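You operate a simulated robot arm through the tools that you are given. There is no shell and no other tool. Be economical: measure what you need, move in short steps, check, and stop when the job is done.

The job below is to be done with a simulated robot arm. You get a single attempt, and the scene is never put back.

TASK
Fill the teal-collar vial with water to its line and stand it in the long white rack.
Fine: dose knob on HIGH; white WATER key; well 3. Set down upright: what you pick out.
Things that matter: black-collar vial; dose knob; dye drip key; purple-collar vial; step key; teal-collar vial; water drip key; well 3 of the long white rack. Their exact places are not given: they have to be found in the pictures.

It is judged by the outcome, as a careful person would: the job done as asked, and still so three seconds after it is handed in. It fails if anything else is knocked over, pushed out of place, dropped, spilled or broken.

THE ROBOT
A 6-joint arm with a two-finger gripper on a trunk, on a base that drives. Base frame: it is fixed to the floor where the robot stands at the start and does not move with it; the origin is under the middle of the robot, x ahead of it, y to its left, z up. Units: m, degrees, N and s.
With the tool pointing down near the work surface it reaches from about 0.16 to 0.62 m from the robot's upright axis, wherever it stands. Its first joint turns from -166.0 to 166.0 degrees. Places, roughly: dose knob [0.5, 0.2, 0.9]; dye drip key [0.5, 0.1, 0.9]; step key [0.5, 0, 0.9]; water drip key [0.5, 0.2, 0.9]; well 3 of the long white rack [0.4, -0.1, 0.9]. Payload 2.45 kg.
Tool frame: the origin (TCP) lies between the finger pads and is the grasp point; the fingertips stand 0.026 m ahead of it; z points along the fingers, y is the line along which they close. The gripper opens to 0.096 m. The gripper's body begins 0.069 m behind the TCP.
Orientation is told as [roll, pitch, yaw] about the base's x, y, z axes, in that order, counted from this pose: with the fingers straight down and closing along the base's y, the tool's x points along the base's -x, its y along +y and its z along -z.

THE INTERFACE
- The arm moves only by the tool move_arm. Its argument "steps" is a list of rows, each an object (a shift or turn left out is 0, a gripper value left out holds the last) with "jaw": the closure, from 0 (fully open) to 1 (shut); "travel": the shift along the tool's x, y, z in units of 50 mm (1.0 is 50 mm), a list of three; "delta_rot": the turn, a rotation vector about the tool's x, y, z in units of 4 degrees (1.0 is 4 degrees), a list of three. In form: [{"jaw": jaw, "travel": [tx, ty, tz], "delta_rot": [rx, ry, rz]}, ...]. A call has 1 to 10 rows; each row shifts and turns the commanded pose from where the row before left it, along the tool's axes as they then stand. A call with a number of a shift or a turn outside -1 to 1 is refused whole. Rows are played at 5 a second. More than 0.05 m and 8.6 degrees between two rows, or a gripper value outside its range, and nothing of the call is played. A pose out of reach is approached as far as the arm can. The call stops where the force on the tool passes 40 N (or 10 N more than at its start, if that is more) or the arm is blocked; 0.2 s more then pass. The fingers move at their own pace and stop on an object; they squeeze with about 36 N. The grip force told is the motor's: it shows also when the fingers shut on nothing. Time passes only in rows, and 0.2 s behind the last, so rows that do not move let the fingers close. It gives the time, the measured TCP pose, the force on the tool (base axes), the opening and the grip force at its end, in the units of the frame above (readings bear some noise), with the torque about the TCP (base axes, N m) and any sound that the robot's microphone picked up.
- Cameras (640 x 400 px; columns grow to the right, rows downward): "scene" is now at [0.0311, 0.1382, 1.1397]; the picture's right is [-0.20, -0.98, 0.00], its down [-0.36, 0.08, -0.93] and it looks along [0.91, -0.19, -0.37] (base axes); focal length 284 px, centre (320, 200). "wrist" rides on the gripper at [0.082, 0.003, -0.098] in the tool frame; the picture's right is [-0.04, 1.00, 0.00], its down [-0.73, -0.03, -0.68] and it looks along [-0.68, -0.03, 0.73] (tool axes); focal length 256 px, centre (320, 200).
- camera(camera): a new picture of that camera. The clock stands still meanwhile.
- move_column(by): slides the trunk up (or, below 0, down) by that many m; the arm and the scene camera ride with it, the base frame stays. It gives what a move gives, with no picture.
- drive_base(legs): drives the robot by 1 to 6 legs, each [ahead, turn to the left] in m and degrees, along the robot's own axes; the way and the turn of a leg run together, so that a leg with both is an arc; at most 1.5 m and 180 degrees a leg. The arm and the cameras ride along, it lands a little off, and it stops where it bumps. It gives what a move gives.
- pan_tilt(pan, tilt): turns the head with the scene camera to pan (to the left, within 155 degrees either way) and tilt (down, from -29 to 69), counted from straight ahead of the robot. It gives what a move gives.
- pixel_to_xyz(camera, pixels): for up to 12 pixels [column, row] of the newest picture of that camera ("zoom" is the newest enlarged one), the place [x, y, z] in the base frame of the surface seen there, good to about 0.003 m. The clock stands still meanwhile.
- zoom(camera, box): a new picture of the part [left, top, right, bottom] of that camera's present view, enlarged. The clock stands still meanwhile.
- sign_off(): hands the job in; it is judged then, once.

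Keep the steps short. Do not move on a guess: measure, check each grasp and each placing, and mend mistakes. In all there are 80 turns and 60 pictures (those below and enlarged ones count). Leave the gripper open and the arm clear of the work at the hand-in unless told otherwise, and finish with a single line.

The tools are called after "Call:" as a command line: name --argument value ..., lists and objects as JSON in quotes. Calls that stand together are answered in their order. move_arm: Moves the arm, as the interface text tells. Its arguments: {"type":"object","properties":{"steps":{"type":"array"}},"required":["steps"]} The other tools are called the same way: move_column (by) slides the trunk up or down; drive_base (legs) drives the base; pan_tilt (pan, tilt) turns the head that bears the scene camera; camera (camera) takes a picture; pixel_to_xyz (camera, pixels) gives the place of the surface under pixels of a picture; zoom (camera, box) takes an enlarged picture of a part of a camera's view; sign_off () hands the job in.

At the start:

```text
clock: 0.0
eef_pos: [0.4797, 0.0332, 0.9997]
ee_rot: [0.0, 0.0, -0.1]
ft_force: [-0.4, 0.4, 0.4]
wrist_torque: [0.02, -0.01, -0.03]
finger_gap: 0.0958
gripper_force: 0.0
trunk travel left (down, up): [-0.15, 0.0]
robot x, y, heading: [0.0018, 0.0039, -0.0]
head pan, tilt: [-11.8, 21.6]
```

scene: 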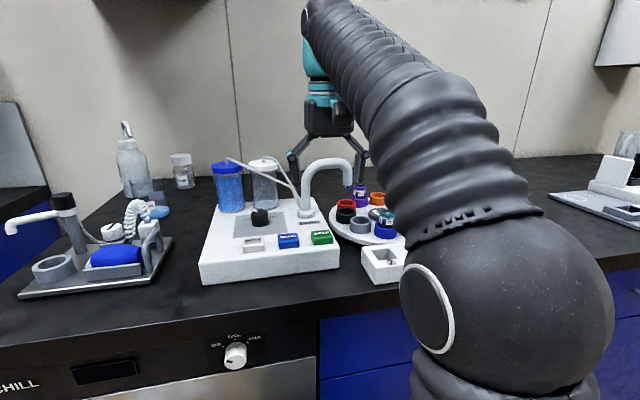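
wrist: 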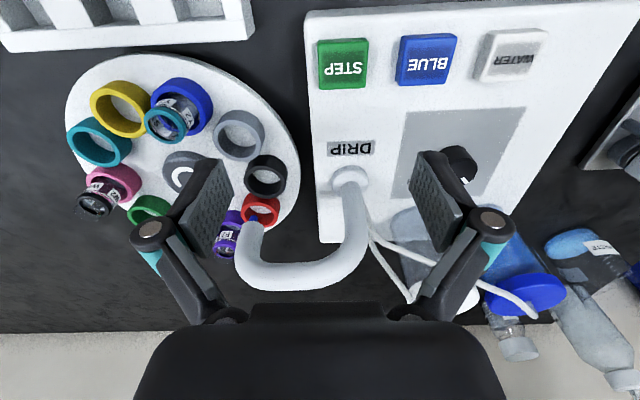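

I see the dosing station with the WATER, BLUE and STEP keys and a knob, and a carousel with vials. I'll enlarge both views to see details.

Call:
zoom --camera "wrist" --box '[60, 40, 320, 280]'

Call:
zoom --camera "wrist" --box '[300, 10, 560, 220]'

Call:
zoom --camera "scene" --box '[200, 140, 420, 290]'

```text
1.67 times, centred on (190, 160) of wrist
```

zoom: 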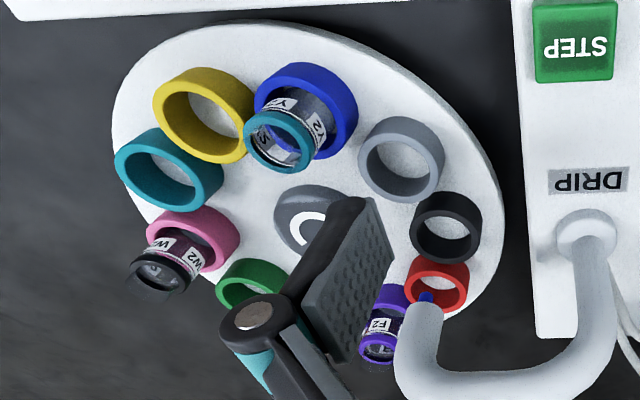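

```text
1.90 times, centred on (430, 115) of wrist
```

zoom: 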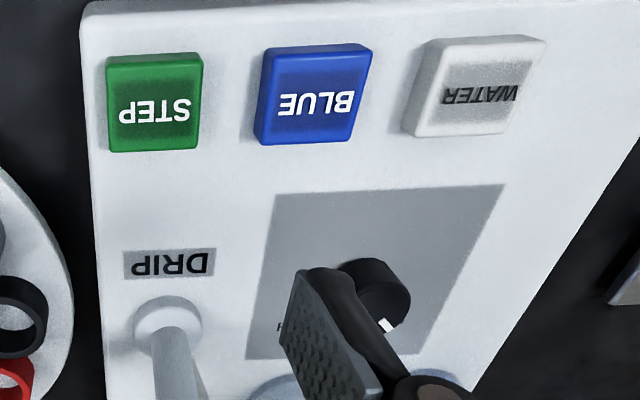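

```text
2.67 times, centred on (310, 215) of scene
```

zoom: 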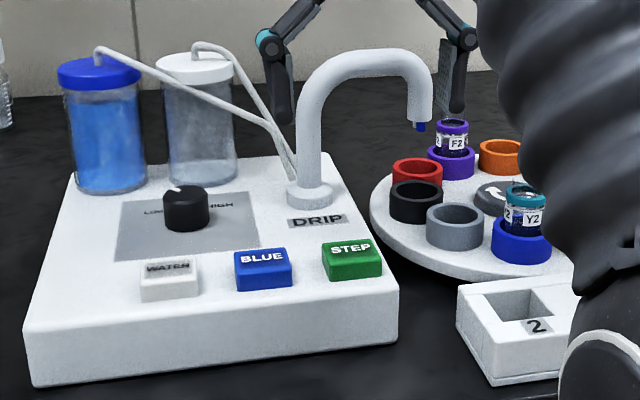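

I want positions of keys, knob, cups and spout.

Call:
pixel_to_xyz --camera "zoom" --pixels '[[168, 265], [262, 255], [350, 247], [187, 196], [168, 187], [418, 128], [375, 55], [415, 175], [415, 195], [455, 220], [525, 192], [110, 360]]'

Call:
camera --camera "wrist"

```text
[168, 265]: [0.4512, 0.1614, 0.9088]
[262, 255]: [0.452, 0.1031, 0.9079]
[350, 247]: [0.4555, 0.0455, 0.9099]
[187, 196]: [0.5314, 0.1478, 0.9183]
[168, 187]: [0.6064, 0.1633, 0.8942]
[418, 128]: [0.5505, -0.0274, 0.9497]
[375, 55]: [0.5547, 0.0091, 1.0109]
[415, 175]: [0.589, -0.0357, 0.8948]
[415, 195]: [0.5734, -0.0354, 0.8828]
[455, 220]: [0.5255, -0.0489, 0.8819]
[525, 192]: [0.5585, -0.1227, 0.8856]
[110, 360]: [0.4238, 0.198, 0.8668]
```

```text
54 pictures are left
```

wrist: 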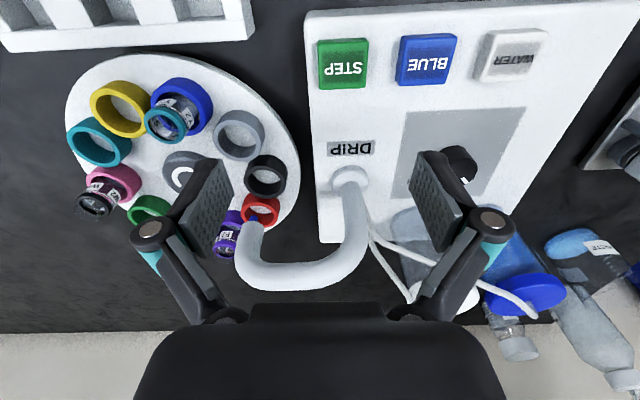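

Now carousel and rack positions from the wrist view.

Call:
pixel_to_xyz --camera "wrist" --pixels '[[168, 125], [192, 82], [180, 168], [268, 160], [240, 118], [120, 85], [265, 200], [115, 172], [95, 205], [233, 213], [460, 155], [255, 250]]'

Call:
pixel_to_xyz --camera "wrist" --pixels '[[343, 50], [428, 45], [512, 40], [352, 185], [10, 40], [80, 15], [170, 10], [250, 30], [130, 25], [470, 160], [448, 155], [160, 110]]'

```text
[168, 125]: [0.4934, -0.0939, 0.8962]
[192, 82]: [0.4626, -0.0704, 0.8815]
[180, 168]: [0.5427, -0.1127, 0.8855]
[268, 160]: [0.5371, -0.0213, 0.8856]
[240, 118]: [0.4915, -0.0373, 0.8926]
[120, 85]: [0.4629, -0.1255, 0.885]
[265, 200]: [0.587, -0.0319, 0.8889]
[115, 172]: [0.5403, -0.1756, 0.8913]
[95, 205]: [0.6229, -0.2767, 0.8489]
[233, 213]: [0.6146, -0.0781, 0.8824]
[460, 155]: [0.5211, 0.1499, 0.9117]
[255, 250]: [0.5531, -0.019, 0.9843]
```

```text
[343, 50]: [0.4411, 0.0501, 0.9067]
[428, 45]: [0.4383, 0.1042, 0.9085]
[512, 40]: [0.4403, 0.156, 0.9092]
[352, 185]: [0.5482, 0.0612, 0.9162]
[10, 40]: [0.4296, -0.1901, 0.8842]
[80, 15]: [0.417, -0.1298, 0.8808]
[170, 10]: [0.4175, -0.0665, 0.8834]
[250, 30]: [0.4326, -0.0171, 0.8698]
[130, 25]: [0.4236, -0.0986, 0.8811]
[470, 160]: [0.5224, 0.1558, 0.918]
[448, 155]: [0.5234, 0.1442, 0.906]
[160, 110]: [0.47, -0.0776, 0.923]
```

Raising the arm 0.1 m and shifting back 0.1 m for a clean view of knob and carousel.

Call:
move_arm --steps '[{"travel": [0, 0, -1]}, {"travel": [0, 0, -1]}, {"travel": [1, 0, 0]}, {"travel": [1, 0, 0]}, {}]'

Call:
camera --camera "wrist"

Call:
zoom --camera "scene" --box '[200, 140, 420, 290]'

```text
clock: 1.2
eef_pos: [0.3704, 0.0335, 1.0026]
ee_rot: [0.0, 0.0, -0.2]
ft_force: [0.2, 1.0, 0.5]
wrist_torque: [-0.02, 0.01, -0.01]
finger_gap: 0.096
gripper_force: 0.0
out of reach, approached as far as the arm can: row 1, 2
trunk travel left (down, up): [-0.15, 0.0]
robot x, y, heading: [-0.0023, 0.0012, -0.1]
head pan, tilt: [-11.8, 21.6]
```

```text
53 pictures are left
```

wrist: 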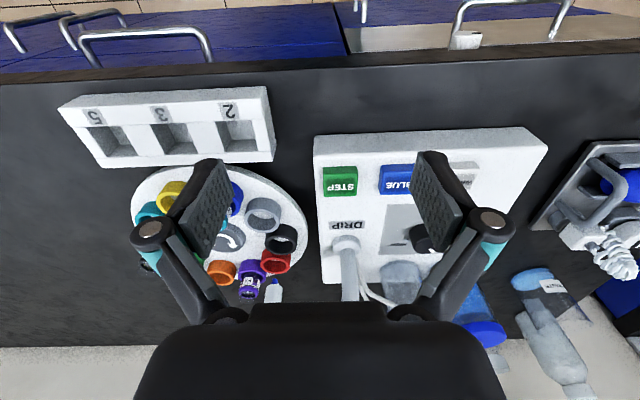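

```text
2.67 times, centred on (310, 215) of scene
```

zoom: 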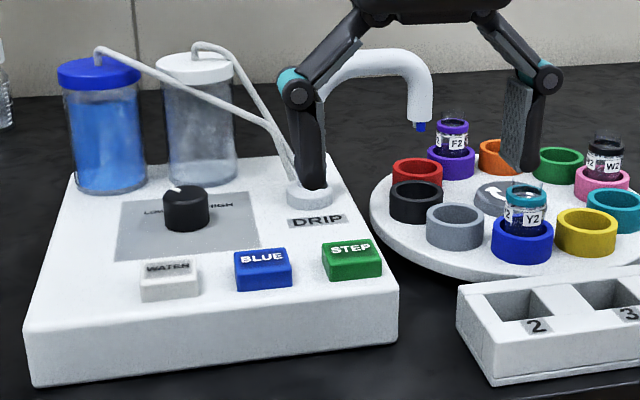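

Rack wells show 2, 3, 5 with well 3 in the middle. Measuring wells, knob, and vial.

Call:
pixel_to_xyz --camera "wrist" --pixels '[[152, 124], [184, 124], [160, 150], [196, 150], [172, 140], [345, 242], [276, 290], [412, 235], [340, 180], [264, 212], [62, 108], [272, 155]]'

Call:
pixel_to_xyz --camera "zoom" --pixels '[[526, 190], [524, 212], [420, 126], [400, 65], [185, 196], [185, 215], [175, 187], [207, 210], [165, 210], [165, 264], [349, 246], [495, 190]]'

Call:
zoom --camera "scene" --box '[230, 190, 310, 240]'

Call:
zoom --camera "scene" --box '[340, 180, 420, 240]'

```text
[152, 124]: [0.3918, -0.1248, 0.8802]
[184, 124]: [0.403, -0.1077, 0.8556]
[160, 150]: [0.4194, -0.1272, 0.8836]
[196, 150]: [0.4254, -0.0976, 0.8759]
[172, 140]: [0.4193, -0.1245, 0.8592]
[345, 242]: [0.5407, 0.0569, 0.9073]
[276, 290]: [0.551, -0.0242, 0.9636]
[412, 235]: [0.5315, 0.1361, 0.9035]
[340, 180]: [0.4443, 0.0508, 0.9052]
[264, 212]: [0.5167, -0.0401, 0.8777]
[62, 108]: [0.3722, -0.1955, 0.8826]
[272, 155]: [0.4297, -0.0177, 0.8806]
```

```text
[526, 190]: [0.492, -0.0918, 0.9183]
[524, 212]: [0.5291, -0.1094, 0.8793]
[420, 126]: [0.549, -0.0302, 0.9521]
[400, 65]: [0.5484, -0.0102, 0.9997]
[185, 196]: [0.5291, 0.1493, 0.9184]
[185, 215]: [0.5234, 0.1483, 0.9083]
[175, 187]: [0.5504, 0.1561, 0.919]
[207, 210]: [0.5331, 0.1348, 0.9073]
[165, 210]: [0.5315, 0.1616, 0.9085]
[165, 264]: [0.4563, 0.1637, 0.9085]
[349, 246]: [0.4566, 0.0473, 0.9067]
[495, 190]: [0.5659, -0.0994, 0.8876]
```

```text
8.00 times, centred on (270, 215) of scene
```

zoom: 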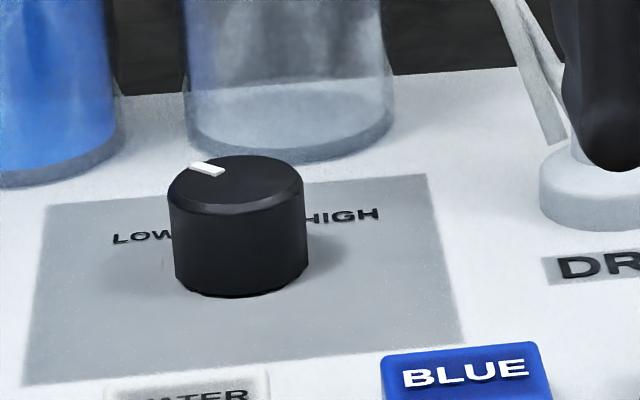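

```text
6.67 times, centred on (380, 210) of scene
```

zoom: 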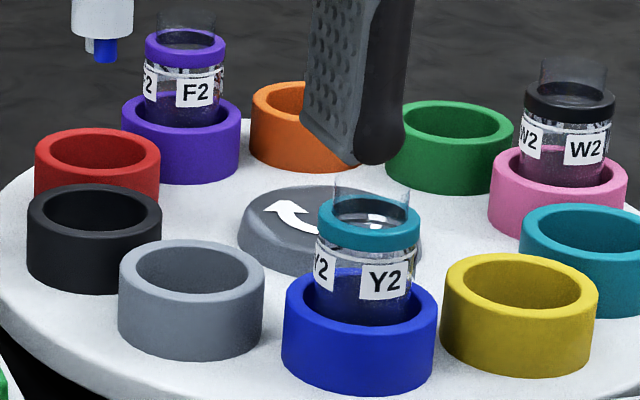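

Measure rims of cups versus the spout tip, to know which cup is under it.

Call:
pixel_to_xyz --camera "zoom" --pixels '[[95, 187], [95, 238], [32, 212], [157, 212], [98, 132], [98, 176], [40, 150], [155, 150], [124, 265], [260, 265], [190, 242], [105, 50]]'

Call:
pixel_to_xyz --camera "zoom" --pixels '[[290, 297], [432, 297], [360, 327], [448, 285], [592, 285], [520, 256], [520, 315], [325, 225], [413, 225], [370, 245], [340, 185], [404, 190]]'

```text
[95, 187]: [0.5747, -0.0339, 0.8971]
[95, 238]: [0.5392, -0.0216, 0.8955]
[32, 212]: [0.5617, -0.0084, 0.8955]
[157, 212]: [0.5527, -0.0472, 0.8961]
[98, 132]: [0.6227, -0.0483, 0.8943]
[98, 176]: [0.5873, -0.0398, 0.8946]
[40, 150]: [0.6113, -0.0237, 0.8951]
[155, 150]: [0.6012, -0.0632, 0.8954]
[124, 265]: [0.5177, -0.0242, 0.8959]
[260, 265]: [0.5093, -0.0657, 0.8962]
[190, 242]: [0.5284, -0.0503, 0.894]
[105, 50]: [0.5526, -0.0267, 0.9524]
```

```text
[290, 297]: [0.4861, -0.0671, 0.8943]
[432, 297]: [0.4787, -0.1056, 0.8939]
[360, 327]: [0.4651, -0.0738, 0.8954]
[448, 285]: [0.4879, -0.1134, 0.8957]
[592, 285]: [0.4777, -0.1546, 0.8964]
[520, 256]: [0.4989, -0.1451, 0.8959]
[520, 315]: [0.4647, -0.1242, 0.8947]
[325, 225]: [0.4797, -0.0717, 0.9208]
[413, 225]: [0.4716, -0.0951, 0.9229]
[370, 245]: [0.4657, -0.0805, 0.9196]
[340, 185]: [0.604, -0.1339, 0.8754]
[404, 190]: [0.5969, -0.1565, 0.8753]
```

The black cup is under the spout, and the arrow says teal's blue cup arrives in 2 steps. The knob points LOW. Before the knob, I'll check the clearance to the tubes and bottles behind it.

Call:
zoom --camera "scene" --box '[200, 140, 330, 230]'

Call:
pixel_to_xyz --camera "zoom" --pixels '[[165, 85], [300, 155], [420, 235], [310, 130], [320, 280], [320, 190], [455, 200], [130, 200], [380, 212], [360, 187], [215, 112], [300, 290]]'

```text
4.44 times, centred on (265, 185) of scene
```

zoom: 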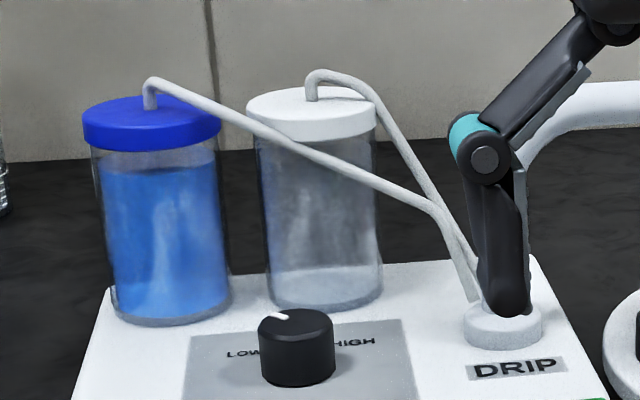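

```text
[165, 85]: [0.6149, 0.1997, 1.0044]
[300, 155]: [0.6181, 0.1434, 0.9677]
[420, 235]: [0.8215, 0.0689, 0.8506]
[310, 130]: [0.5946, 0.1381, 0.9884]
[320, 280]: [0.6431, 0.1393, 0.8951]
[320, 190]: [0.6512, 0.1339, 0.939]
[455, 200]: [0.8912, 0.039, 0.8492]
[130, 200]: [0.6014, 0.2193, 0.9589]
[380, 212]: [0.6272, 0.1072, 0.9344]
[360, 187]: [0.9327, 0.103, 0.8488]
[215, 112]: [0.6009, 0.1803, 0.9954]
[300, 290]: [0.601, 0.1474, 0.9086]
```

Clearance to the tube and bottle is about 57 mm in x, so I'll ratchet the knob with small yaw angles. First, travel to above the knob.

Call:
move_arm --steps '[{"travel": [0, 1, 0], "jaw": 0.4}, {"travel": [0, 1, 0]}, {"travel": [0, 0.31, 0.5]}, {"travel": [-1, 0, 0]}, {"travel": [-1, 0, 0]}, {"travel": [-1, 0, 0]}, {"travel": [-0.36, 0, 0]}, {}]'

Call:
camera --camera "wrist"

Call:
camera --camera "scene"

```text
clock: 3.0
eef_pos: [0.5377, 0.1476, 0.9758]
ee_rot: [0.0, -0.2, -0.1]
ft_force: [-0.2, 0.4, -0.8]
wrist_torque: [0.01, -0.04, 0.01]
finger_gap: 0.0577
gripper_force: 0.0
out of reach, approached as far as the arm can: row 7
trunk travel left (down, up): [-0.15, 0.0]
robot x, y, heading: [0.0001, 0.001, 0.0]
head pan, tilt: [-11.8, 21.6]
```

```text
48 pictures are left
```

wrist: 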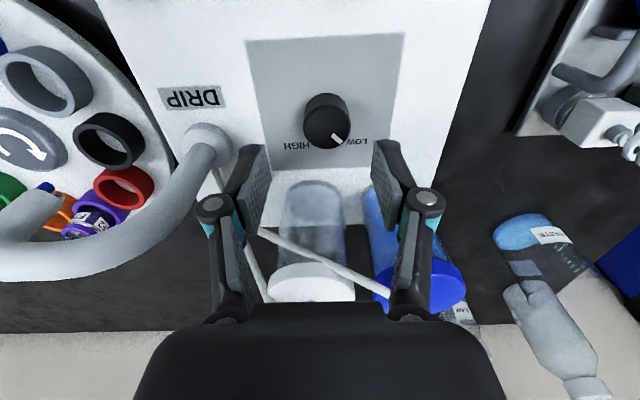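

```text
47 pictures are left
```

scene: 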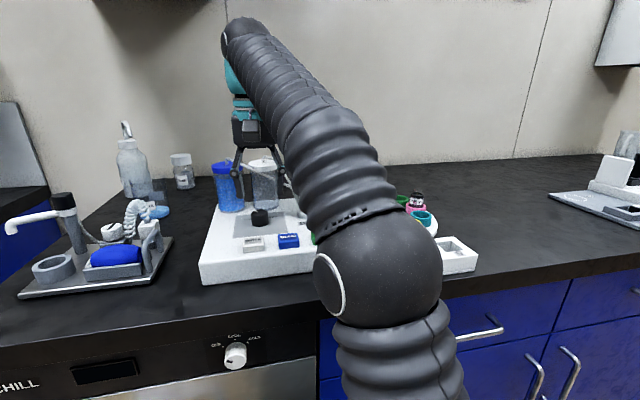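

Measure the knob's centre in this clear view.

Call:
zoom --camera "wrist" --box '[280, 80, 380, 160]'

Call:
pixel_to_xyz --camera "wrist" --pixels '[[327, 96], [307, 116], [347, 116], [327, 116], [327, 138], [337, 138], [325, 144], [290, 145], [365, 142]]'

```text
5.00 times, centred on (330, 120) of wrist
```

zoom: 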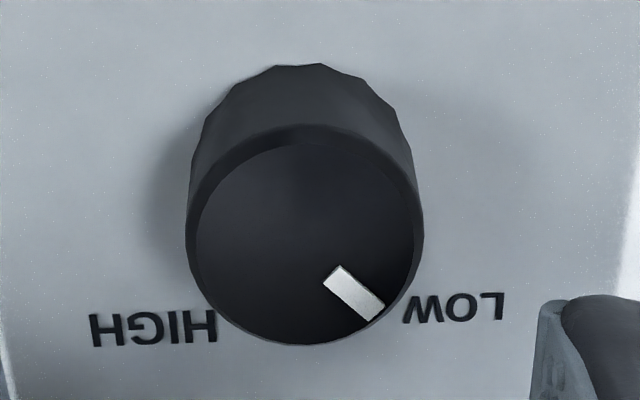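

```text
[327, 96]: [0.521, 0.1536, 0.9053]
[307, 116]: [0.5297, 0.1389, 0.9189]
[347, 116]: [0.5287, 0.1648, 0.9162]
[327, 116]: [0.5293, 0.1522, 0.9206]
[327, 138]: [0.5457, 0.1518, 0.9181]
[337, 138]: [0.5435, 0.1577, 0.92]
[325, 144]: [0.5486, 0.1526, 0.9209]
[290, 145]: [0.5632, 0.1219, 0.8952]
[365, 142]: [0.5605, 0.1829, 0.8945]
```

Knob centre is (0.537, 0.151) with top 0.919. I'll pre-turn −24°, align, and lower around it with the jaw open.

Call:
move_arm --steps '[{"travel": [0, 0.07, 0], "delta_rot": [0, 0, -1]}, {"delta_rot": [0, 0, -1]}, {"delta_rot": [0, 0, -1]}, {"delta_rot": [0, 0, -1]}, {"delta_rot": [0, 0, -1]}, {"delta_rot": [0, 0, -1]}, {"travel": [0, 0, 0.45]}, {"travel": [0, 0, 0.45]}, {}]'

Call:
camera --camera "wrist"

```text
clock: 5.0
eef_pos: [0.5381, 0.1507, 0.9313]
ee_rot: [0.0, 0.0, 23.9]
ft_force: [0.8, 0.3, 0.7]
wrist_torque: [-0.01, -0.04, 0.01]
finger_gap: 0.0577
gripper_force: 0.1
trunk travel left (down, up): [-0.15, 0.0]
robot x, y, heading: [-0.0014, 0.0047, -0.1]
head pan, tilt: [-11.8, 21.6]
```

```text
45 pictures are left
```

wrist: 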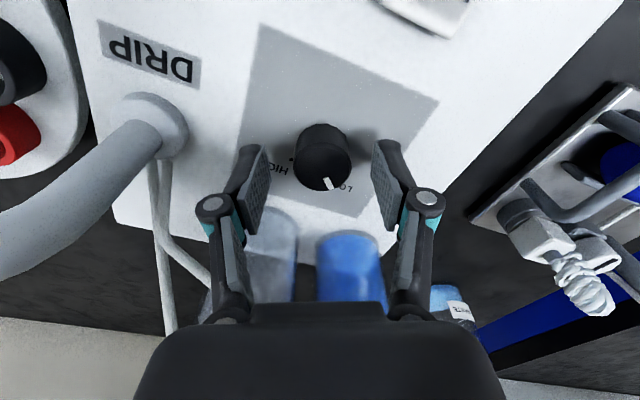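

Fingers straddle the knob. Closing, then turning clockwise.

Call:
move_arm --steps '[{"jaw": 0.8}, {}, {"delta_rot": [0, 0, 1]}, {"delta_rot": [0, 0, 1]}, {"delta_rot": [0, 0, 1]}, {"delta_rot": [0, 0, 1]}, {"delta_rot": [0, 0, 1]}, {"delta_rot": [0, 0, 1]}, {"delta_rot": [0, 0, 1]}, {"delta_rot": [0, 0, 1]}]'

Call:
camera --camera "wrist"

```text
clock: 7.2
eef_pos: [0.5381, 0.1526, 0.9331]
ee_rot: [0.0, -0.2, -8.2]
ft_force: [13.3, 17.3, 26.9]
wrist_torque: [0.57, 0.23, -0.02]
finger_gap: 0.0315
gripper_force: 45.1
trunk travel left (down, up): [-0.15, 0.0]
robot x, y, heading: [-0.001, 0.0002, -0.0]
head pan, tilt: [-11.8, 21.6]
```

```text
44 pictures are left
```

wrist: 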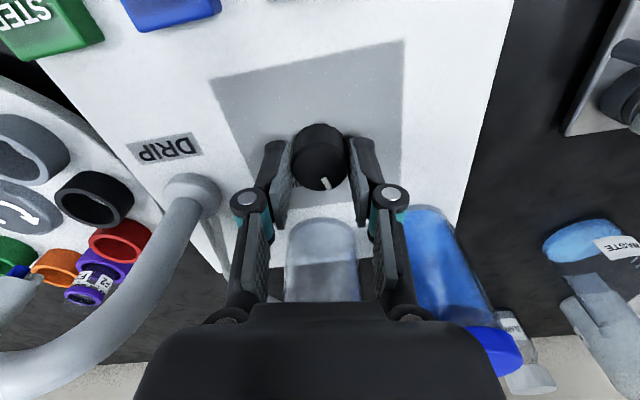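

The knob follows. There's some upward force, so I'll ease up 2 mm and turn on another 24°.

Call:
move_arm --steps '[{"travel": [0, 0, -0.05]}, {"delta_rot": [0, 0, 1]}, {"delta_rot": [0, 0, 1]}, {"delta_rot": [0, 0, 1]}, {"delta_rot": [0, 0, 1]}, {"delta_rot": [0, 0, 1]}, {"delta_rot": [0, 0, 1]}, {}]'

Call:
camera --camera "wrist"

```text
clock: 9.0
eef_pos: [0.5382, 0.1518, 0.9319]
ee_rot: [-0.2, 0.2, -32.1]
ft_force: [-14.6, 11.6, -28.7]
wrist_torque: [0.51, 0.69, -0.02]
finger_gap: 0.0317
gripper_force: 45.3
trunk travel left (down, up): [-0.15, 0.0]
robot x, y, heading: [0.0007, 0.0058, -0.1]
head pan, tilt: [-11.8, 21.6]
```

```text
43 pictures are left
```

wrist: 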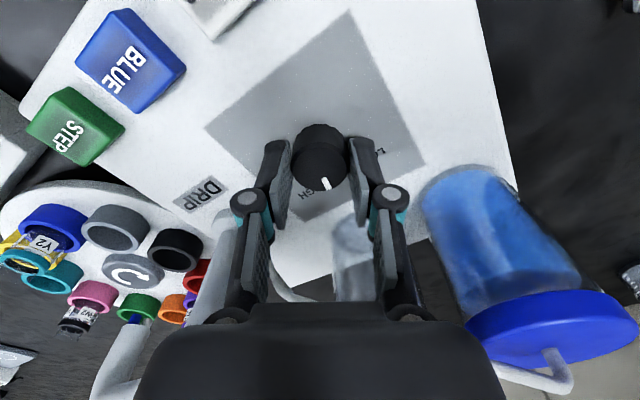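

The tick is about 18° past centre and needs roughly 20–25° more. I'll release, turn back, and regrip to keep clear of the bottle.

Call:
move_arm --steps '[{"jaw": 0.4, "travel": [0, 0, 0.02]}, {}, {"delta_rot": [0, 0, -1]}, {"delta_rot": [0, 0, -1]}, {"delta_rot": [0, 0, -1]}, {"delta_rot": [0, 0, -1]}, {"delta_rot": [0, 0, -1]}, {"delta_rot": [0, 0, -1]}, {"delta_rot": [0, 0, -1]}, {"delta_rot": [0, 0, -1]}]'

Call:
zoom --camera "wrist" --box '[240, 80, 400, 220]'

```text
clock: 11.2
eef_pos: [0.5377, 0.1508, 0.9317]
ee_rot: [-0.1, 0.0, 0.0]
ft_force: [0.2, -0.2, 0.0]
wrist_torque: [0.01, -0.01, -0.02]
finger_gap: 0.0577
gripper_force: 0.0
trunk travel left (down, up): [-0.15, 0.0]
robot x, y, heading: [-0.0017, 0.0031, 0.0]
head pan, tilt: [-11.8, 21.6]
```

```text
2.86 times, centred on (320, 150) of wrist
```

zoom: 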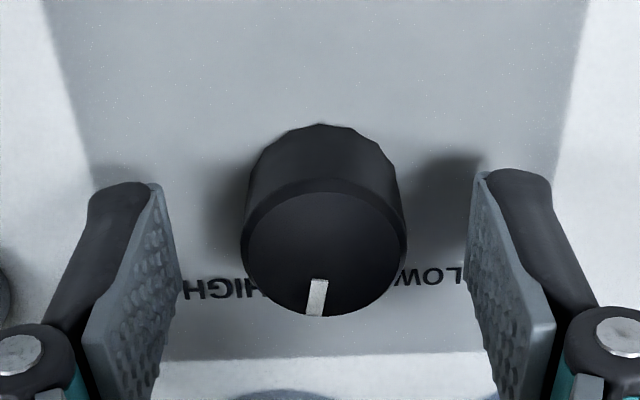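

The tick is about 8° past centre towards HIGH. Regrip and turn about 32° more.

Call:
move_arm --steps '[{"jaw": 0.75}, {}, {"delta_rot": [0, 0, 1]}, {"delta_rot": [0, 0, 1]}, {"delta_rot": [0, 0, 1]}, {"delta_rot": [0, 0, 1]}, {"delta_rot": [0, 0, 1]}, {"delta_rot": [0, 0, 1]}, {"delta_rot": [0, 0, 1]}, {"delta_rot": [0, 0, 1]}]'

Call:
move_arm --steps '[{"jaw": 0.4}, {}, {"delta_rot": [0, 0, -1]}, {"delta_rot": [0, 0, -1]}, {"delta_rot": [0, 0, -1]}, {"delta_rot": [0, 0, -1]}, {"delta_rot": [0, 0, -1]}, {"delta_rot": [0, 0, -1]}, {"delta_rot": [0, 0, -1]}, {"delta_rot": [0, 0, -1]}]'

Call:
zoom --camera "wrist" --box '[240, 80, 400, 220]'

```text
clock: 13.4
eef_pos: [0.5379, 0.1519, 0.9317]
ee_rot: [0.0, -0.1, -32.1]
ft_force: [2.7, 11.4, 8.3]
wrist_torque: [0.31, 0.18, -0.04]
finger_gap: 0.0313
gripper_force: 45.1
trunk travel left (down, up): [-0.15, 0.0]
robot x, y, heading: [0.0014, -0.0037, -0.2]
head pan, tilt: [-11.8, 21.6]
```

```text
clock: 15.6
eef_pos: [0.537, 0.1509, 0.9325]
ee_rot: [0.0, -0.1, -0.1]
ft_force: [-0.4, 1.6, 0.5]
wrist_torque: [0.04, 0.01, -0.02]
finger_gap: 0.0576
gripper_force: 0.0
trunk travel left (down, up): [-0.15, 0.0]
robot x, y, heading: [0.0006, 0.0009, 0.0]
head pan, tilt: [-11.8, 21.6]
```

```text
2.86 times, centred on (320, 150) of wrist
```

zoom: 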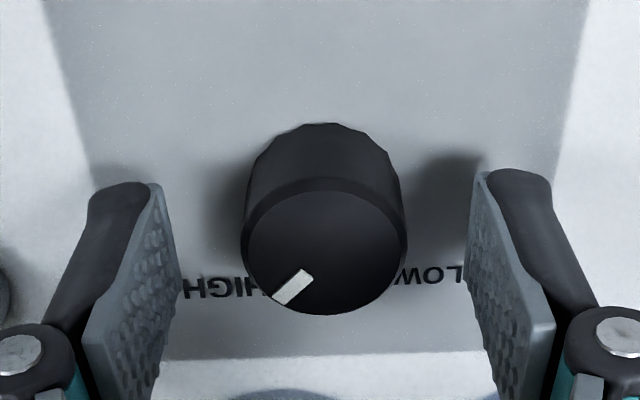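

The knob is now on HIGH. Lift and go above the STEP key with the jaw shut.

Call:
move_arm --steps '[{"travel": [0, 0, -0.86]}, {"travel": [0.89, 0, 0]}, {"travel": [0.89, 0, 0], "jaw": 1}, {"travel": [0, -1, 0]}, {"travel": [0, -1, 0]}, {}]'

Call:
camera --camera "wrist"

```text
clock: 17.0
eef_pos: [0.4483, 0.0501, 0.9766]
ee_rot: [0.0, 0.0, -0.1]
ft_force: [0.2, -0.5, -0.1]
wrist_torque: [0.04, -0.03, -0.01]
finger_gap: 0.0
gripper_force: 28.5
trunk travel left (down, up): [-0.15, 0.0]
robot x, y, heading: [-0.0013, 0.0001, -0.2]
head pan, tilt: [-11.8, 21.6]
```

```text
40 pictures are left
```

wrist: 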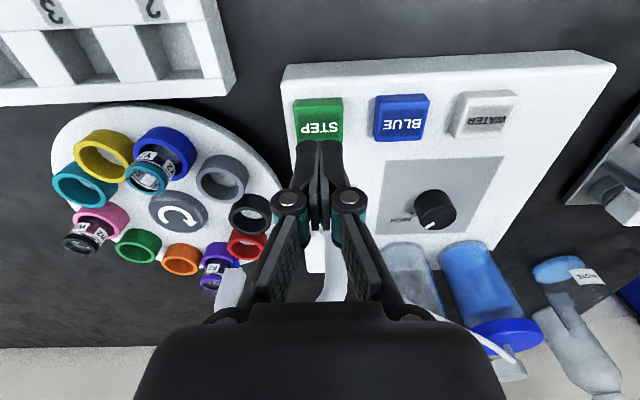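

The tips line up over STEP. Press gently downward.

Call:
move_arm --steps '[{"travel": [0, 0, 0.7]}, {"travel": [0, 0, 0.12]}, {"travel": [0, 0, 0.06]}, {"travel": [0, 0, 0.04]}, {}]'

```text
clock: 18.2
eef_pos: [0.4488, 0.0515, 0.929]
ee_rot: [0.0, 0.0, -0.2]
ft_force: [-0.1, 0.6, 2.1]
wrist_torque: [-0.01, 0.03, -0.02]
finger_gap: 0.0059
gripper_force: 28.8
trunk travel left (down, up): [-0.15, 0.0]
robot x, y, heading: [-0.0009, 0.0014, -0.0]
head pan, tilt: [-11.8, 21.6]
heard: click
```

A click was heard. Lift off and look at the carousel.

Call:
move_arm --steps '[{"travel": [0, 0, -0.5]}, {}, {}, {}]'

Call:
camera --camera "wrist"

```text
clock: 19.2
eef_pos: [0.4496, 0.0508, 0.954]
ee_rot: [0.1, 0.0, -0.1]
ft_force: [0.3, 0.0, -0.3]
wrist_torque: [-0.03, 0.03, 0.02]
finger_gap: 0.0
gripper_force: 28.9
trunk travel left (down, up): [-0.15, 0.0]
robot x, y, heading: [-0.0044, 0.0062, -0.0]
head pan, tilt: [-11.8, 21.6]
```

```text
39 pictures are left
```

wrist: 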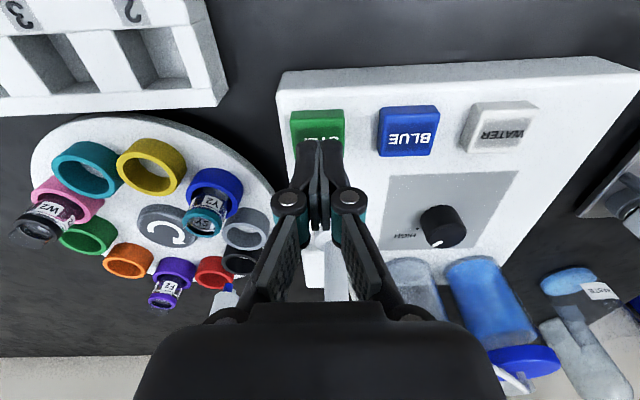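

The carousel advanced one place in the expected direction. Press once more.

Call:
move_arm --steps '[{"travel": [0, 0, 0.3]}, {"travel": [0, 0, 0.12]}, {"travel": [0, 0, 0.06]}, {}, {"travel": [0, 0, -0.5]}, {}, {}, {}, {}]'

Call:
camera --camera "wrist"

Call:
zoom --camera "scene" --box '[200, 140, 420, 290]'

```text
clock: 21.2
eef_pos: [0.4491, 0.0514, 0.9563]
ee_rot: [0.1, 0.0, -0.1]
ft_force: [0.5, -0.8, -0.2]
wrist_torque: [-0.04, 0.02, -0.01]
finger_gap: 0.0
gripper_force: 28.4
trunk travel left (down, up): [-0.15, 0.0]
robot x, y, heading: [-0.0011, 0.0049, 0.1]
head pan, tilt: [-11.8, 21.6]
```

```text
38 pictures are left
```

wrist: 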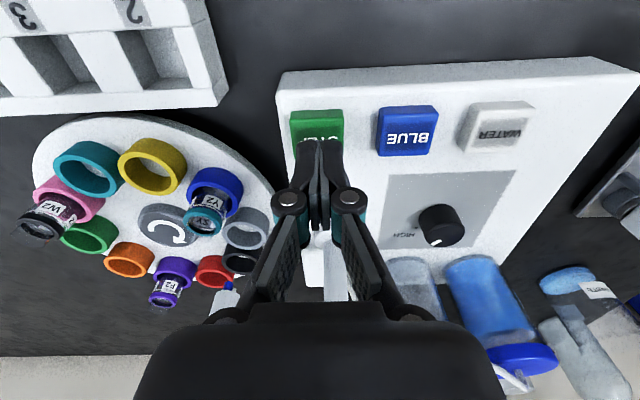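

```text
2.67 times, centred on (310, 215) of scene
```

zoom: 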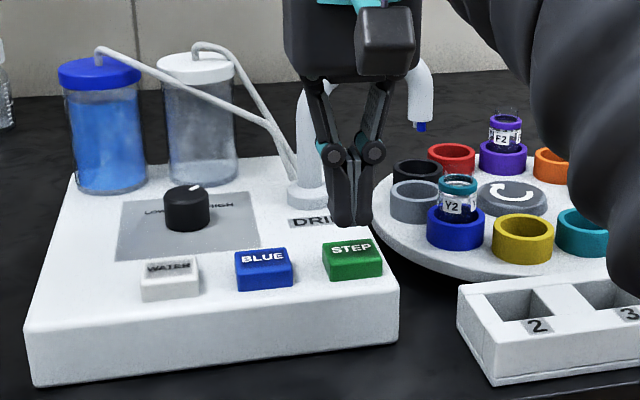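

No click and no advance, as the press was too shallow. I'll press a little deeper.

Call:
move_arm --steps '[{"travel": [0, 0, 0.4]}, {"travel": [0, 0, 0.08]}, {"travel": [0, 0, 0.06]}, {}]'

```text
clock: 22.2
eef_pos: [0.4494, 0.0524, 0.9282]
ee_rot: [-0.1, 0.0, 0.0]
ft_force: [0.7, 0.3, 2.8]
wrist_torque: [0.04, 0.0, -0.01]
finger_gap: 0.0061
gripper_force: 28.4
trunk travel left (down, up): [-0.15, 0.0]
robot x, y, heading: [0.0026, 0.003, 0.2]
head pan, tilt: [-11.8, 21.6]
heard: click
```

Click heard. Lift and go toward the WATER key height while checking alignment.

Call:
move_arm --steps '[{"travel": [0, 0, -0.6]}, {}, {}, {"travel": [0, 0.7, 0]}, {"travel": [0, 0.7, 0]}, {"travel": [0, 0.75, 0]}, {}]'

Call:
camera --camera "wrist"

Call:
zoom --camera "scene" --box '[290, 150, 410, 240]'

```text
clock: 23.8
eef_pos: [0.4484, 0.1586, 0.9594]
ee_rot: [0.0, 0.0, -0.1]
ft_force: [1.0, 0.0, 0.5]
wrist_torque: [0.02, -0.01, -0.03]
finger_gap: 0.0
gripper_force: 28.3
trunk travel left (down, up): [-0.15, 0.0]
robot x, y, heading: [-0.0013, 0.0028, 0.0]
head pan, tilt: [-11.8, 21.6]
```

```text
36 pictures are left
```

wrist: 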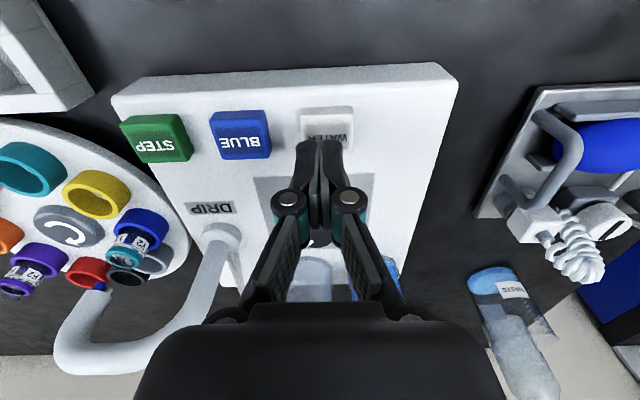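

```text
4.44 times, centred on (350, 195) of scene
```

zoom: 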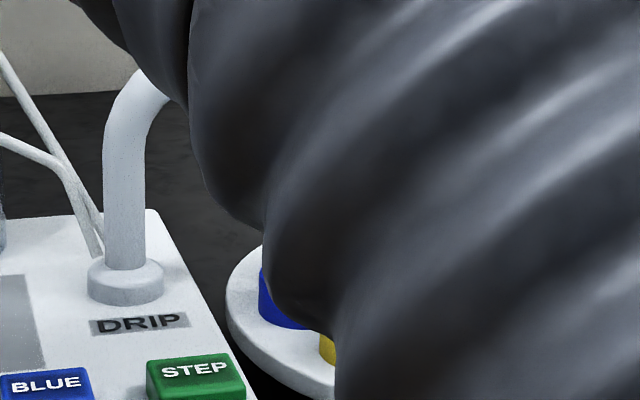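

The carousel's state is unclear, so I'll measure cup and spout positions.

Call:
zoom --camera "wrist" --box '[0, 120, 260, 300]'

Call:
pixel_to_xyz --camera "wrist" --pixels '[[140, 212], [118, 228], [164, 230], [66, 195], [118, 188], [95, 184], [95, 215], [100, 283], [148, 275], [88, 262], [105, 275], [125, 262]]'

```text
2.22 times, centred on (130, 210) of wrist
```

zoom: 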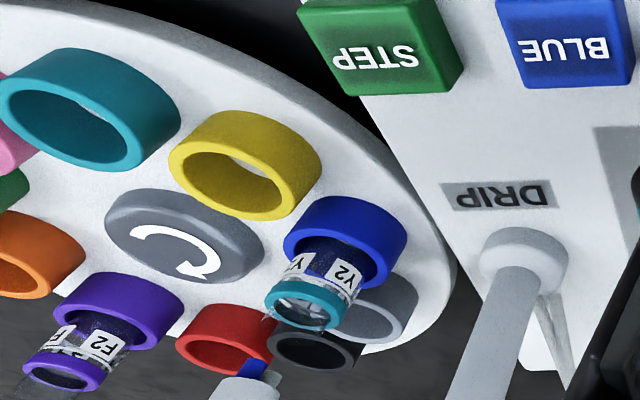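

```text
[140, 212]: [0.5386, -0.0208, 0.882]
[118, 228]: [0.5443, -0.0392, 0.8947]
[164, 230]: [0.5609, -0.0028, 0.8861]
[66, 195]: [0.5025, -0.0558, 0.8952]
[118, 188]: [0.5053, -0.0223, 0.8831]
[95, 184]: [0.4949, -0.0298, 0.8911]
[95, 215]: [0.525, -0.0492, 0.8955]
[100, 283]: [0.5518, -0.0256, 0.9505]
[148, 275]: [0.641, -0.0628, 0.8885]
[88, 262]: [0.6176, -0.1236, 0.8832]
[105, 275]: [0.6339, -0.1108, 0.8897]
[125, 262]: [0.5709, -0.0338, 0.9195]
```

Blue cup with the teal vial is now under the spout. The tips line up over WATER at (327,118), so press once.

Call:
move_arm --steps '[{"travel": [0, 0, 0.48]}, {"travel": [0, 0, 0.08]}, {"travel": [0, 0, 0.06]}, {}]'

```text
clock: 24.8
eef_pos: [0.449, 0.1589, 0.9268]
ee_rot: [0.0, -0.2, 0.0]
ft_force: [0.2, 1.4, 6.0]
wrist_torque: [0.0, -0.04, 0.02]
finger_gap: 0.0058
gripper_force: 28.7
trunk travel left (down, up): [-0.15, 0.0]
robot x, y, heading: [-0.0032, 0.0007, -0.1]
head pan, tilt: [-11.8, 21.6]
heard: click
```

Click. Lift and look at the vial.

Call:
move_arm --steps '[{"travel": [0, 0, -0.7]}, {}, {}, {}]'

Call:
zoom --camera "wrist" --box '[70, 195, 190, 295]'

```text
clock: 25.8
eef_pos: [0.4492, 0.1592, 0.9618]
ee_rot: [0.1, 0.0, -0.1]
ft_force: [-0.7, -0.7, 0.5]
wrist_torque: [-0.01, -0.02, -0.02]
finger_gap: 0.0
gripper_force: 28.4
trunk travel left (down, up): [-0.15, 0.0]
robot x, y, heading: [-0.0012, 0.0038, 0.0]
head pan, tilt: [-11.8, 21.6]
```

```text
4.00 times, centred on (130, 245) of wrist
```

zoom: 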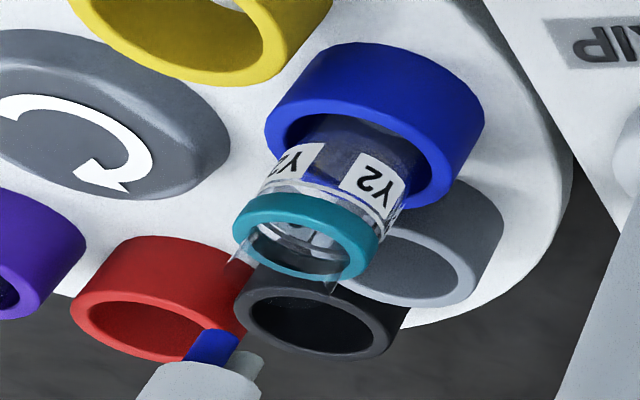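

The level is hard to see from above. Move the arm to (0.40, 0.03) for a side view with the scene camera.

Call:
move_arm --steps '[{"travel": [0.5, -0.9, -0.5]}, {"travel": [0.5, -0.9, 0]}, {"travel": [0, -0.8, 0]}, {}]'

Call:
zoom --camera "scene" --box '[335, 175, 375, 215]'

```text
refused: row 1 steps farther than a row can; nothing moved
```

```text
10.00 times, centred on (355, 195) of scene
```

zoom: 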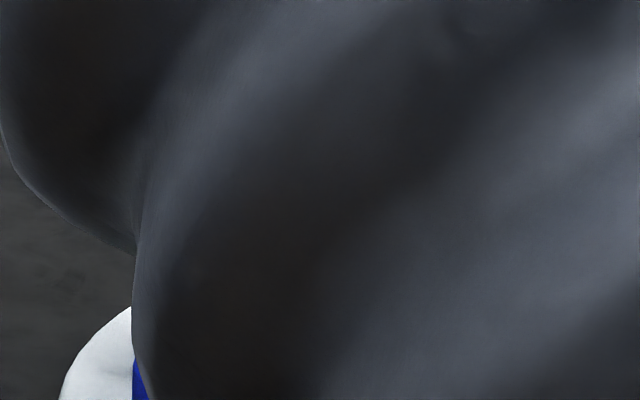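

The row was too long and got refused. Retry with shorter rows.

Call:
move_arm --steps '[{"travel": [0, 0, -0.5]}, {"travel": [0.5, -0.8, 0]}, {"travel": [0.5, -0.8, 0]}, {"travel": [0, -0.9, 0]}, {}]'

Call:
zoom --camera "scene" --box '[330, 170, 380, 220]'

```text
clock: 27.0
eef_pos: [0.3978, 0.0336, 0.9874]
ee_rot: [0.0, 0.0, 0.0]
ft_force: [0.7, 0.5, -0.5]
wrist_torque: [0.01, 0.01, 0.04]
finger_gap: 0.0
gripper_force: 29.1
trunk travel left (down, up): [-0.15, 0.0]
robot x, y, heading: [0.0009, 0.0029, 0.4]
head pan, tilt: [-11.8, 21.6]
```

```text
8.00 times, centred on (355, 195) of scene
```

zoom: 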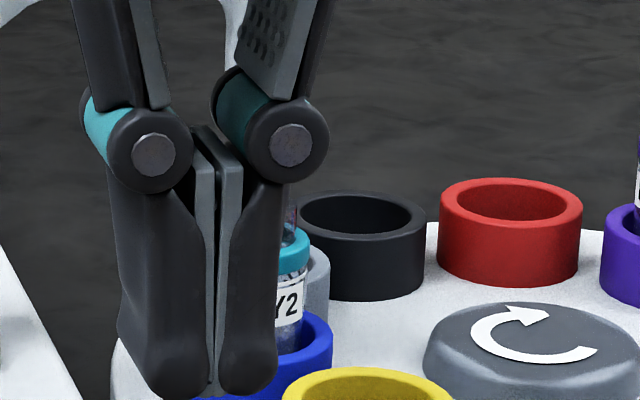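

The gripper hides the vial. Shift it 35 mm to the left.

Call:
move_arm --steps '[{"travel": [0, 0.7, 0]}, {}]'

Call:
zoom --camera "scene" --box '[325, 175, 365, 215]'

```text
clock: 27.6
eef_pos: [0.3975, 0.0703, 0.9877]
ee_rot: [0.1, 0.0, -0.1]
ft_force: [-0.7, 0.1, 0.4]
wrist_torque: [-0.01, 0.02, 0.01]
finger_gap: 0.0
gripper_force: 28.3
trunk travel left (down, up): [-0.15, 0.0]
robot x, y, heading: [0.0002, 0.0049, 0.0]
head pan, tilt: [-11.8, 21.6]
```

```text
10.00 times, centred on (345, 195) of scene
```

zoom: 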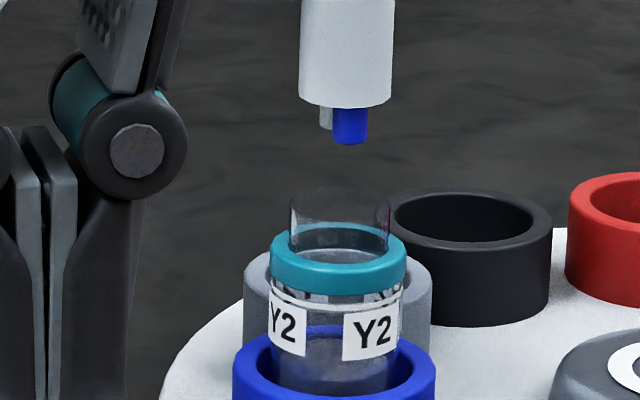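

Clear view now: the vial is under the nozzle, with a white line at row ~300. Zoom in for the water level.

Call:
zoom --camera "scene" --box '[338, 198, 354, 214]'

```text
16.00 times, centred on (346, 206) of scene
```

zoom: 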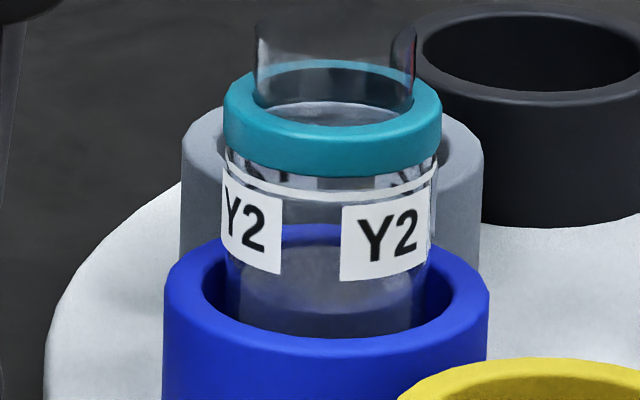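

The surface looks well below the line. Dose a second time: back over WATER and press.

Call:
move_arm --steps '[{"travel": [0, 0.89, 0]}, {"travel": [0, 0.89, 0]}, {"travel": [-1, 0, 0]}, {"travel": [0, 0, 0.5]}, {"travel": [0, 0, 0.5]}, {"travel": [0, 0, 0.12]}, {"travel": [0, 0, 0.08]}, {}]'

Call:
move_arm --steps '[{"travel": [0, 0, -0.6]}, {"travel": [0, 0, -0.6]}, {"travel": [0.5, -0.8, 0]}, {"travel": [0.5, -0.8, 0]}, {"travel": [0, -0.18, 0]}, {}]'

Call:
zoom --camera "scene" --box '[338, 198, 354, 214]'

```text
clock: 29.4
eef_pos: [0.4478, 0.1577, 0.9289]
ee_rot: [0.0, -0.1, 0.0]
ft_force: [1.6, 1.6, 4.0]
wrist_torque: [0.0, -0.04, -0.01]
finger_gap: 0.0062
gripper_force: 28.6
trunk travel left (down, up): [-0.15, 0.0]
robot x, y, heading: [0.003, 0.0002, -0.2]
head pan, tilt: [-11.8, 21.6]
heard: click
```

```text
clock: 30.8
eef_pos: [0.3987, 0.0704, 0.9867]
ee_rot: [0.0, -0.1, -0.3]
ft_force: [-0.2, -0.3, 0.0]
wrist_torque: [-0.04, -0.02, 0.0]
finger_gap: 0.0
gripper_force: 29.0
trunk travel left (down, up): [-0.15, 0.0]
robot x, y, heading: [-0.0029, 0.0041, -0.2]
head pan, tilt: [-11.8, 21.6]
```

```text
16.00 times, centred on (346, 206) of scene
```

zoom: 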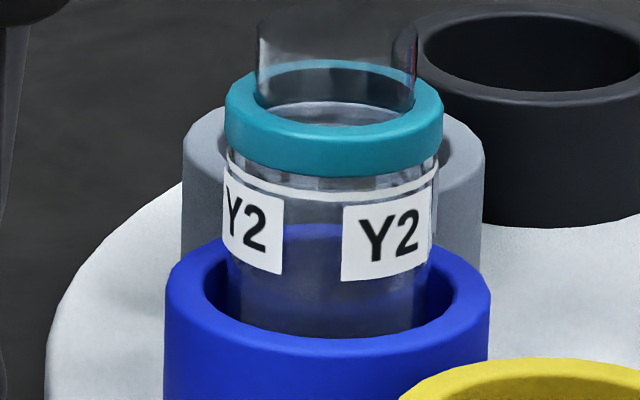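

The appearance has changed. Zoom further to find the surface.

Call:
zoom --camera "scene" --box '[341, 203, 351, 213]'

```text
16.00 times, centred on (346, 208) of scene
```

zoom: 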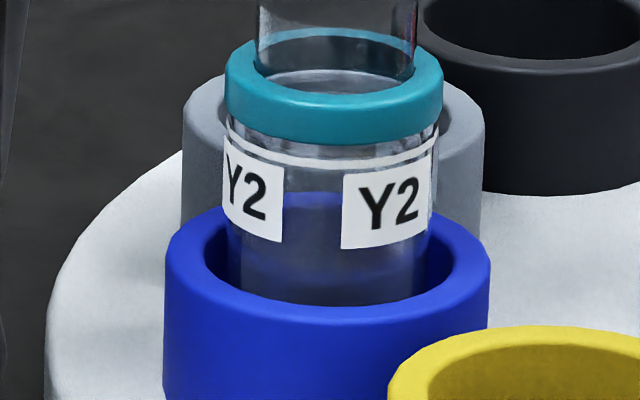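

Try measuring depths through the vial to find the surface.

Call:
pixel_to_xyz --camera "zoom" --pixels '[[315, 180], [315, 200], [315, 220], [315, 240], [315, 260], [315, 280], [315, 295], [335, 82], [300, 165], [380, 160], [390, 210]]'

```text
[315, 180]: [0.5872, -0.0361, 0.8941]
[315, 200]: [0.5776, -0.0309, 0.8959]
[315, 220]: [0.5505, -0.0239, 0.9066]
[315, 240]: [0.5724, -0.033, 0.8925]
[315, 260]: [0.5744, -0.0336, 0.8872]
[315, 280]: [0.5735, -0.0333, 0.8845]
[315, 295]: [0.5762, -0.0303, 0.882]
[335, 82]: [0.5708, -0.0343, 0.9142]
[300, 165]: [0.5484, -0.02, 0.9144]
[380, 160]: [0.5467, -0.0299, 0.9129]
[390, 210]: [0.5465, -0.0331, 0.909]
```

Inconclusive. I'll use the wrist camera from a low angle: open the jaw, move in front of the vial, and tilt the tool forward about 36°.

Call:
move_arm --steps '[{"travel": [0, -1, 0], "jaw": 0}, {"travel": [0, -0.95, 0]}, {"delta_rot": [0, -1, 0]}, {"delta_rot": [0, -1, 0]}, {"delta_rot": [0, -1, 0]}, {"delta_rot": [0, -1, 0]}, {"delta_rot": [0, -1, 0]}, {"delta_rot": [0, -1, 0]}, {"delta_rot": [0, -1, 0]}, {"delta_rot": [0, -1, 0]}]'

Call:
camera --camera "wrist"

```text
clock: 33.0
eef_pos: [0.3989, -0.0283, 0.9886]
ee_rot: [0.0, -32.1, -0.1]
ft_force: [0.9, 0.6, -0.2]
wrist_torque: [0.0, 0.0, 0.0]
finger_gap: 0.096
gripper_force: 0.0
trunk travel left (down, up): [-0.15, 0.0]
robot x, y, heading: [-0.003, 0.0023, 0.0]
head pan, tilt: [-11.8, 21.6]
```

```text
26 pictures are left
```

wrist: 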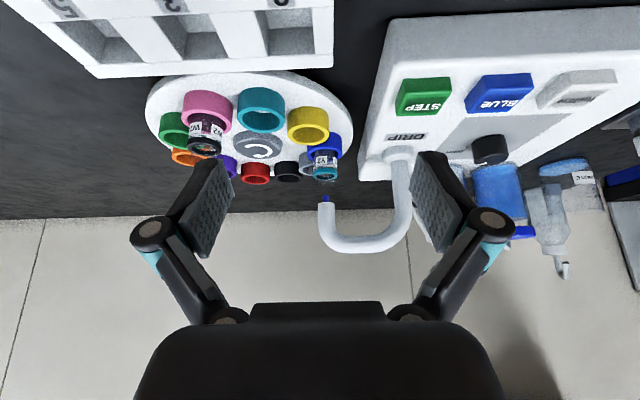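

The image is upside down, but the vial is visible at (325,163). Zoom in.

Call:
zoom --camera "wrist" --box '[305, 145, 345, 185]'

```text
10.00 times, centred on (325, 165) of wrist
```

zoom: 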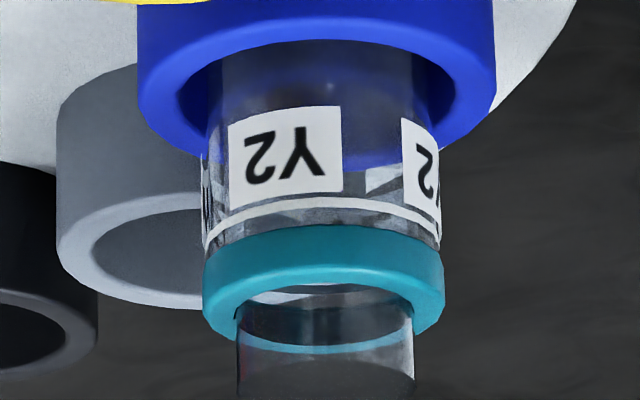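

Closer and lower view needed: move 60 mm forward, 25 mm down, and tilt 12° more. Still clear of spout and cups.

Call:
move_arm --steps '[{"travel": [-0.38, 0, 0.53]}, {"travel": [-0.38, 0, 0.53]}, {"delta_rot": [0, -1, 0]}, {"delta_rot": [0, -1, 0]}, {"delta_rot": [0, -1, 0]}, {}]'

Call:
camera --camera "wrist"

```text
clock: 34.4
eef_pos: [0.4599, -0.0291, 0.9644]
ee_rot: [0.0, -44.0, -0.1]
ft_force: [0.3, 0.1, 0.1]
wrist_torque: [0.0, -0.04, 0.0]
finger_gap: 0.0959
gripper_force: 0.0
trunk travel left (down, up): [-0.15, 0.0]
robot x, y, heading: [-0.004, 0.0046, -0.3]
head pan, tilt: [-11.8, 21.6]
```

```text
24 pictures are left
```

wrist: 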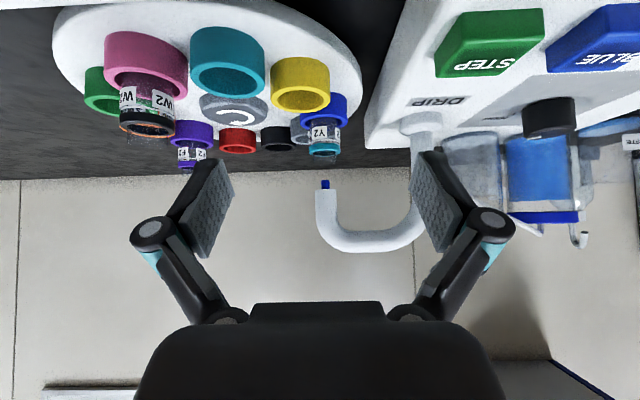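

Call:
zoom --camera "wrist" --box '[310, 120, 340, 150]'

```text
13.33 times, centred on (325, 135) of wrist
```

zoom: 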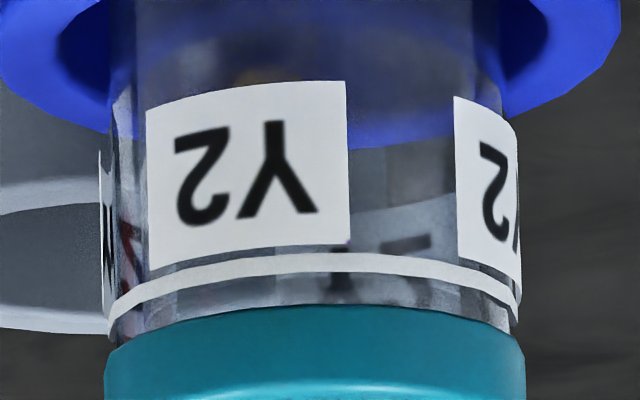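

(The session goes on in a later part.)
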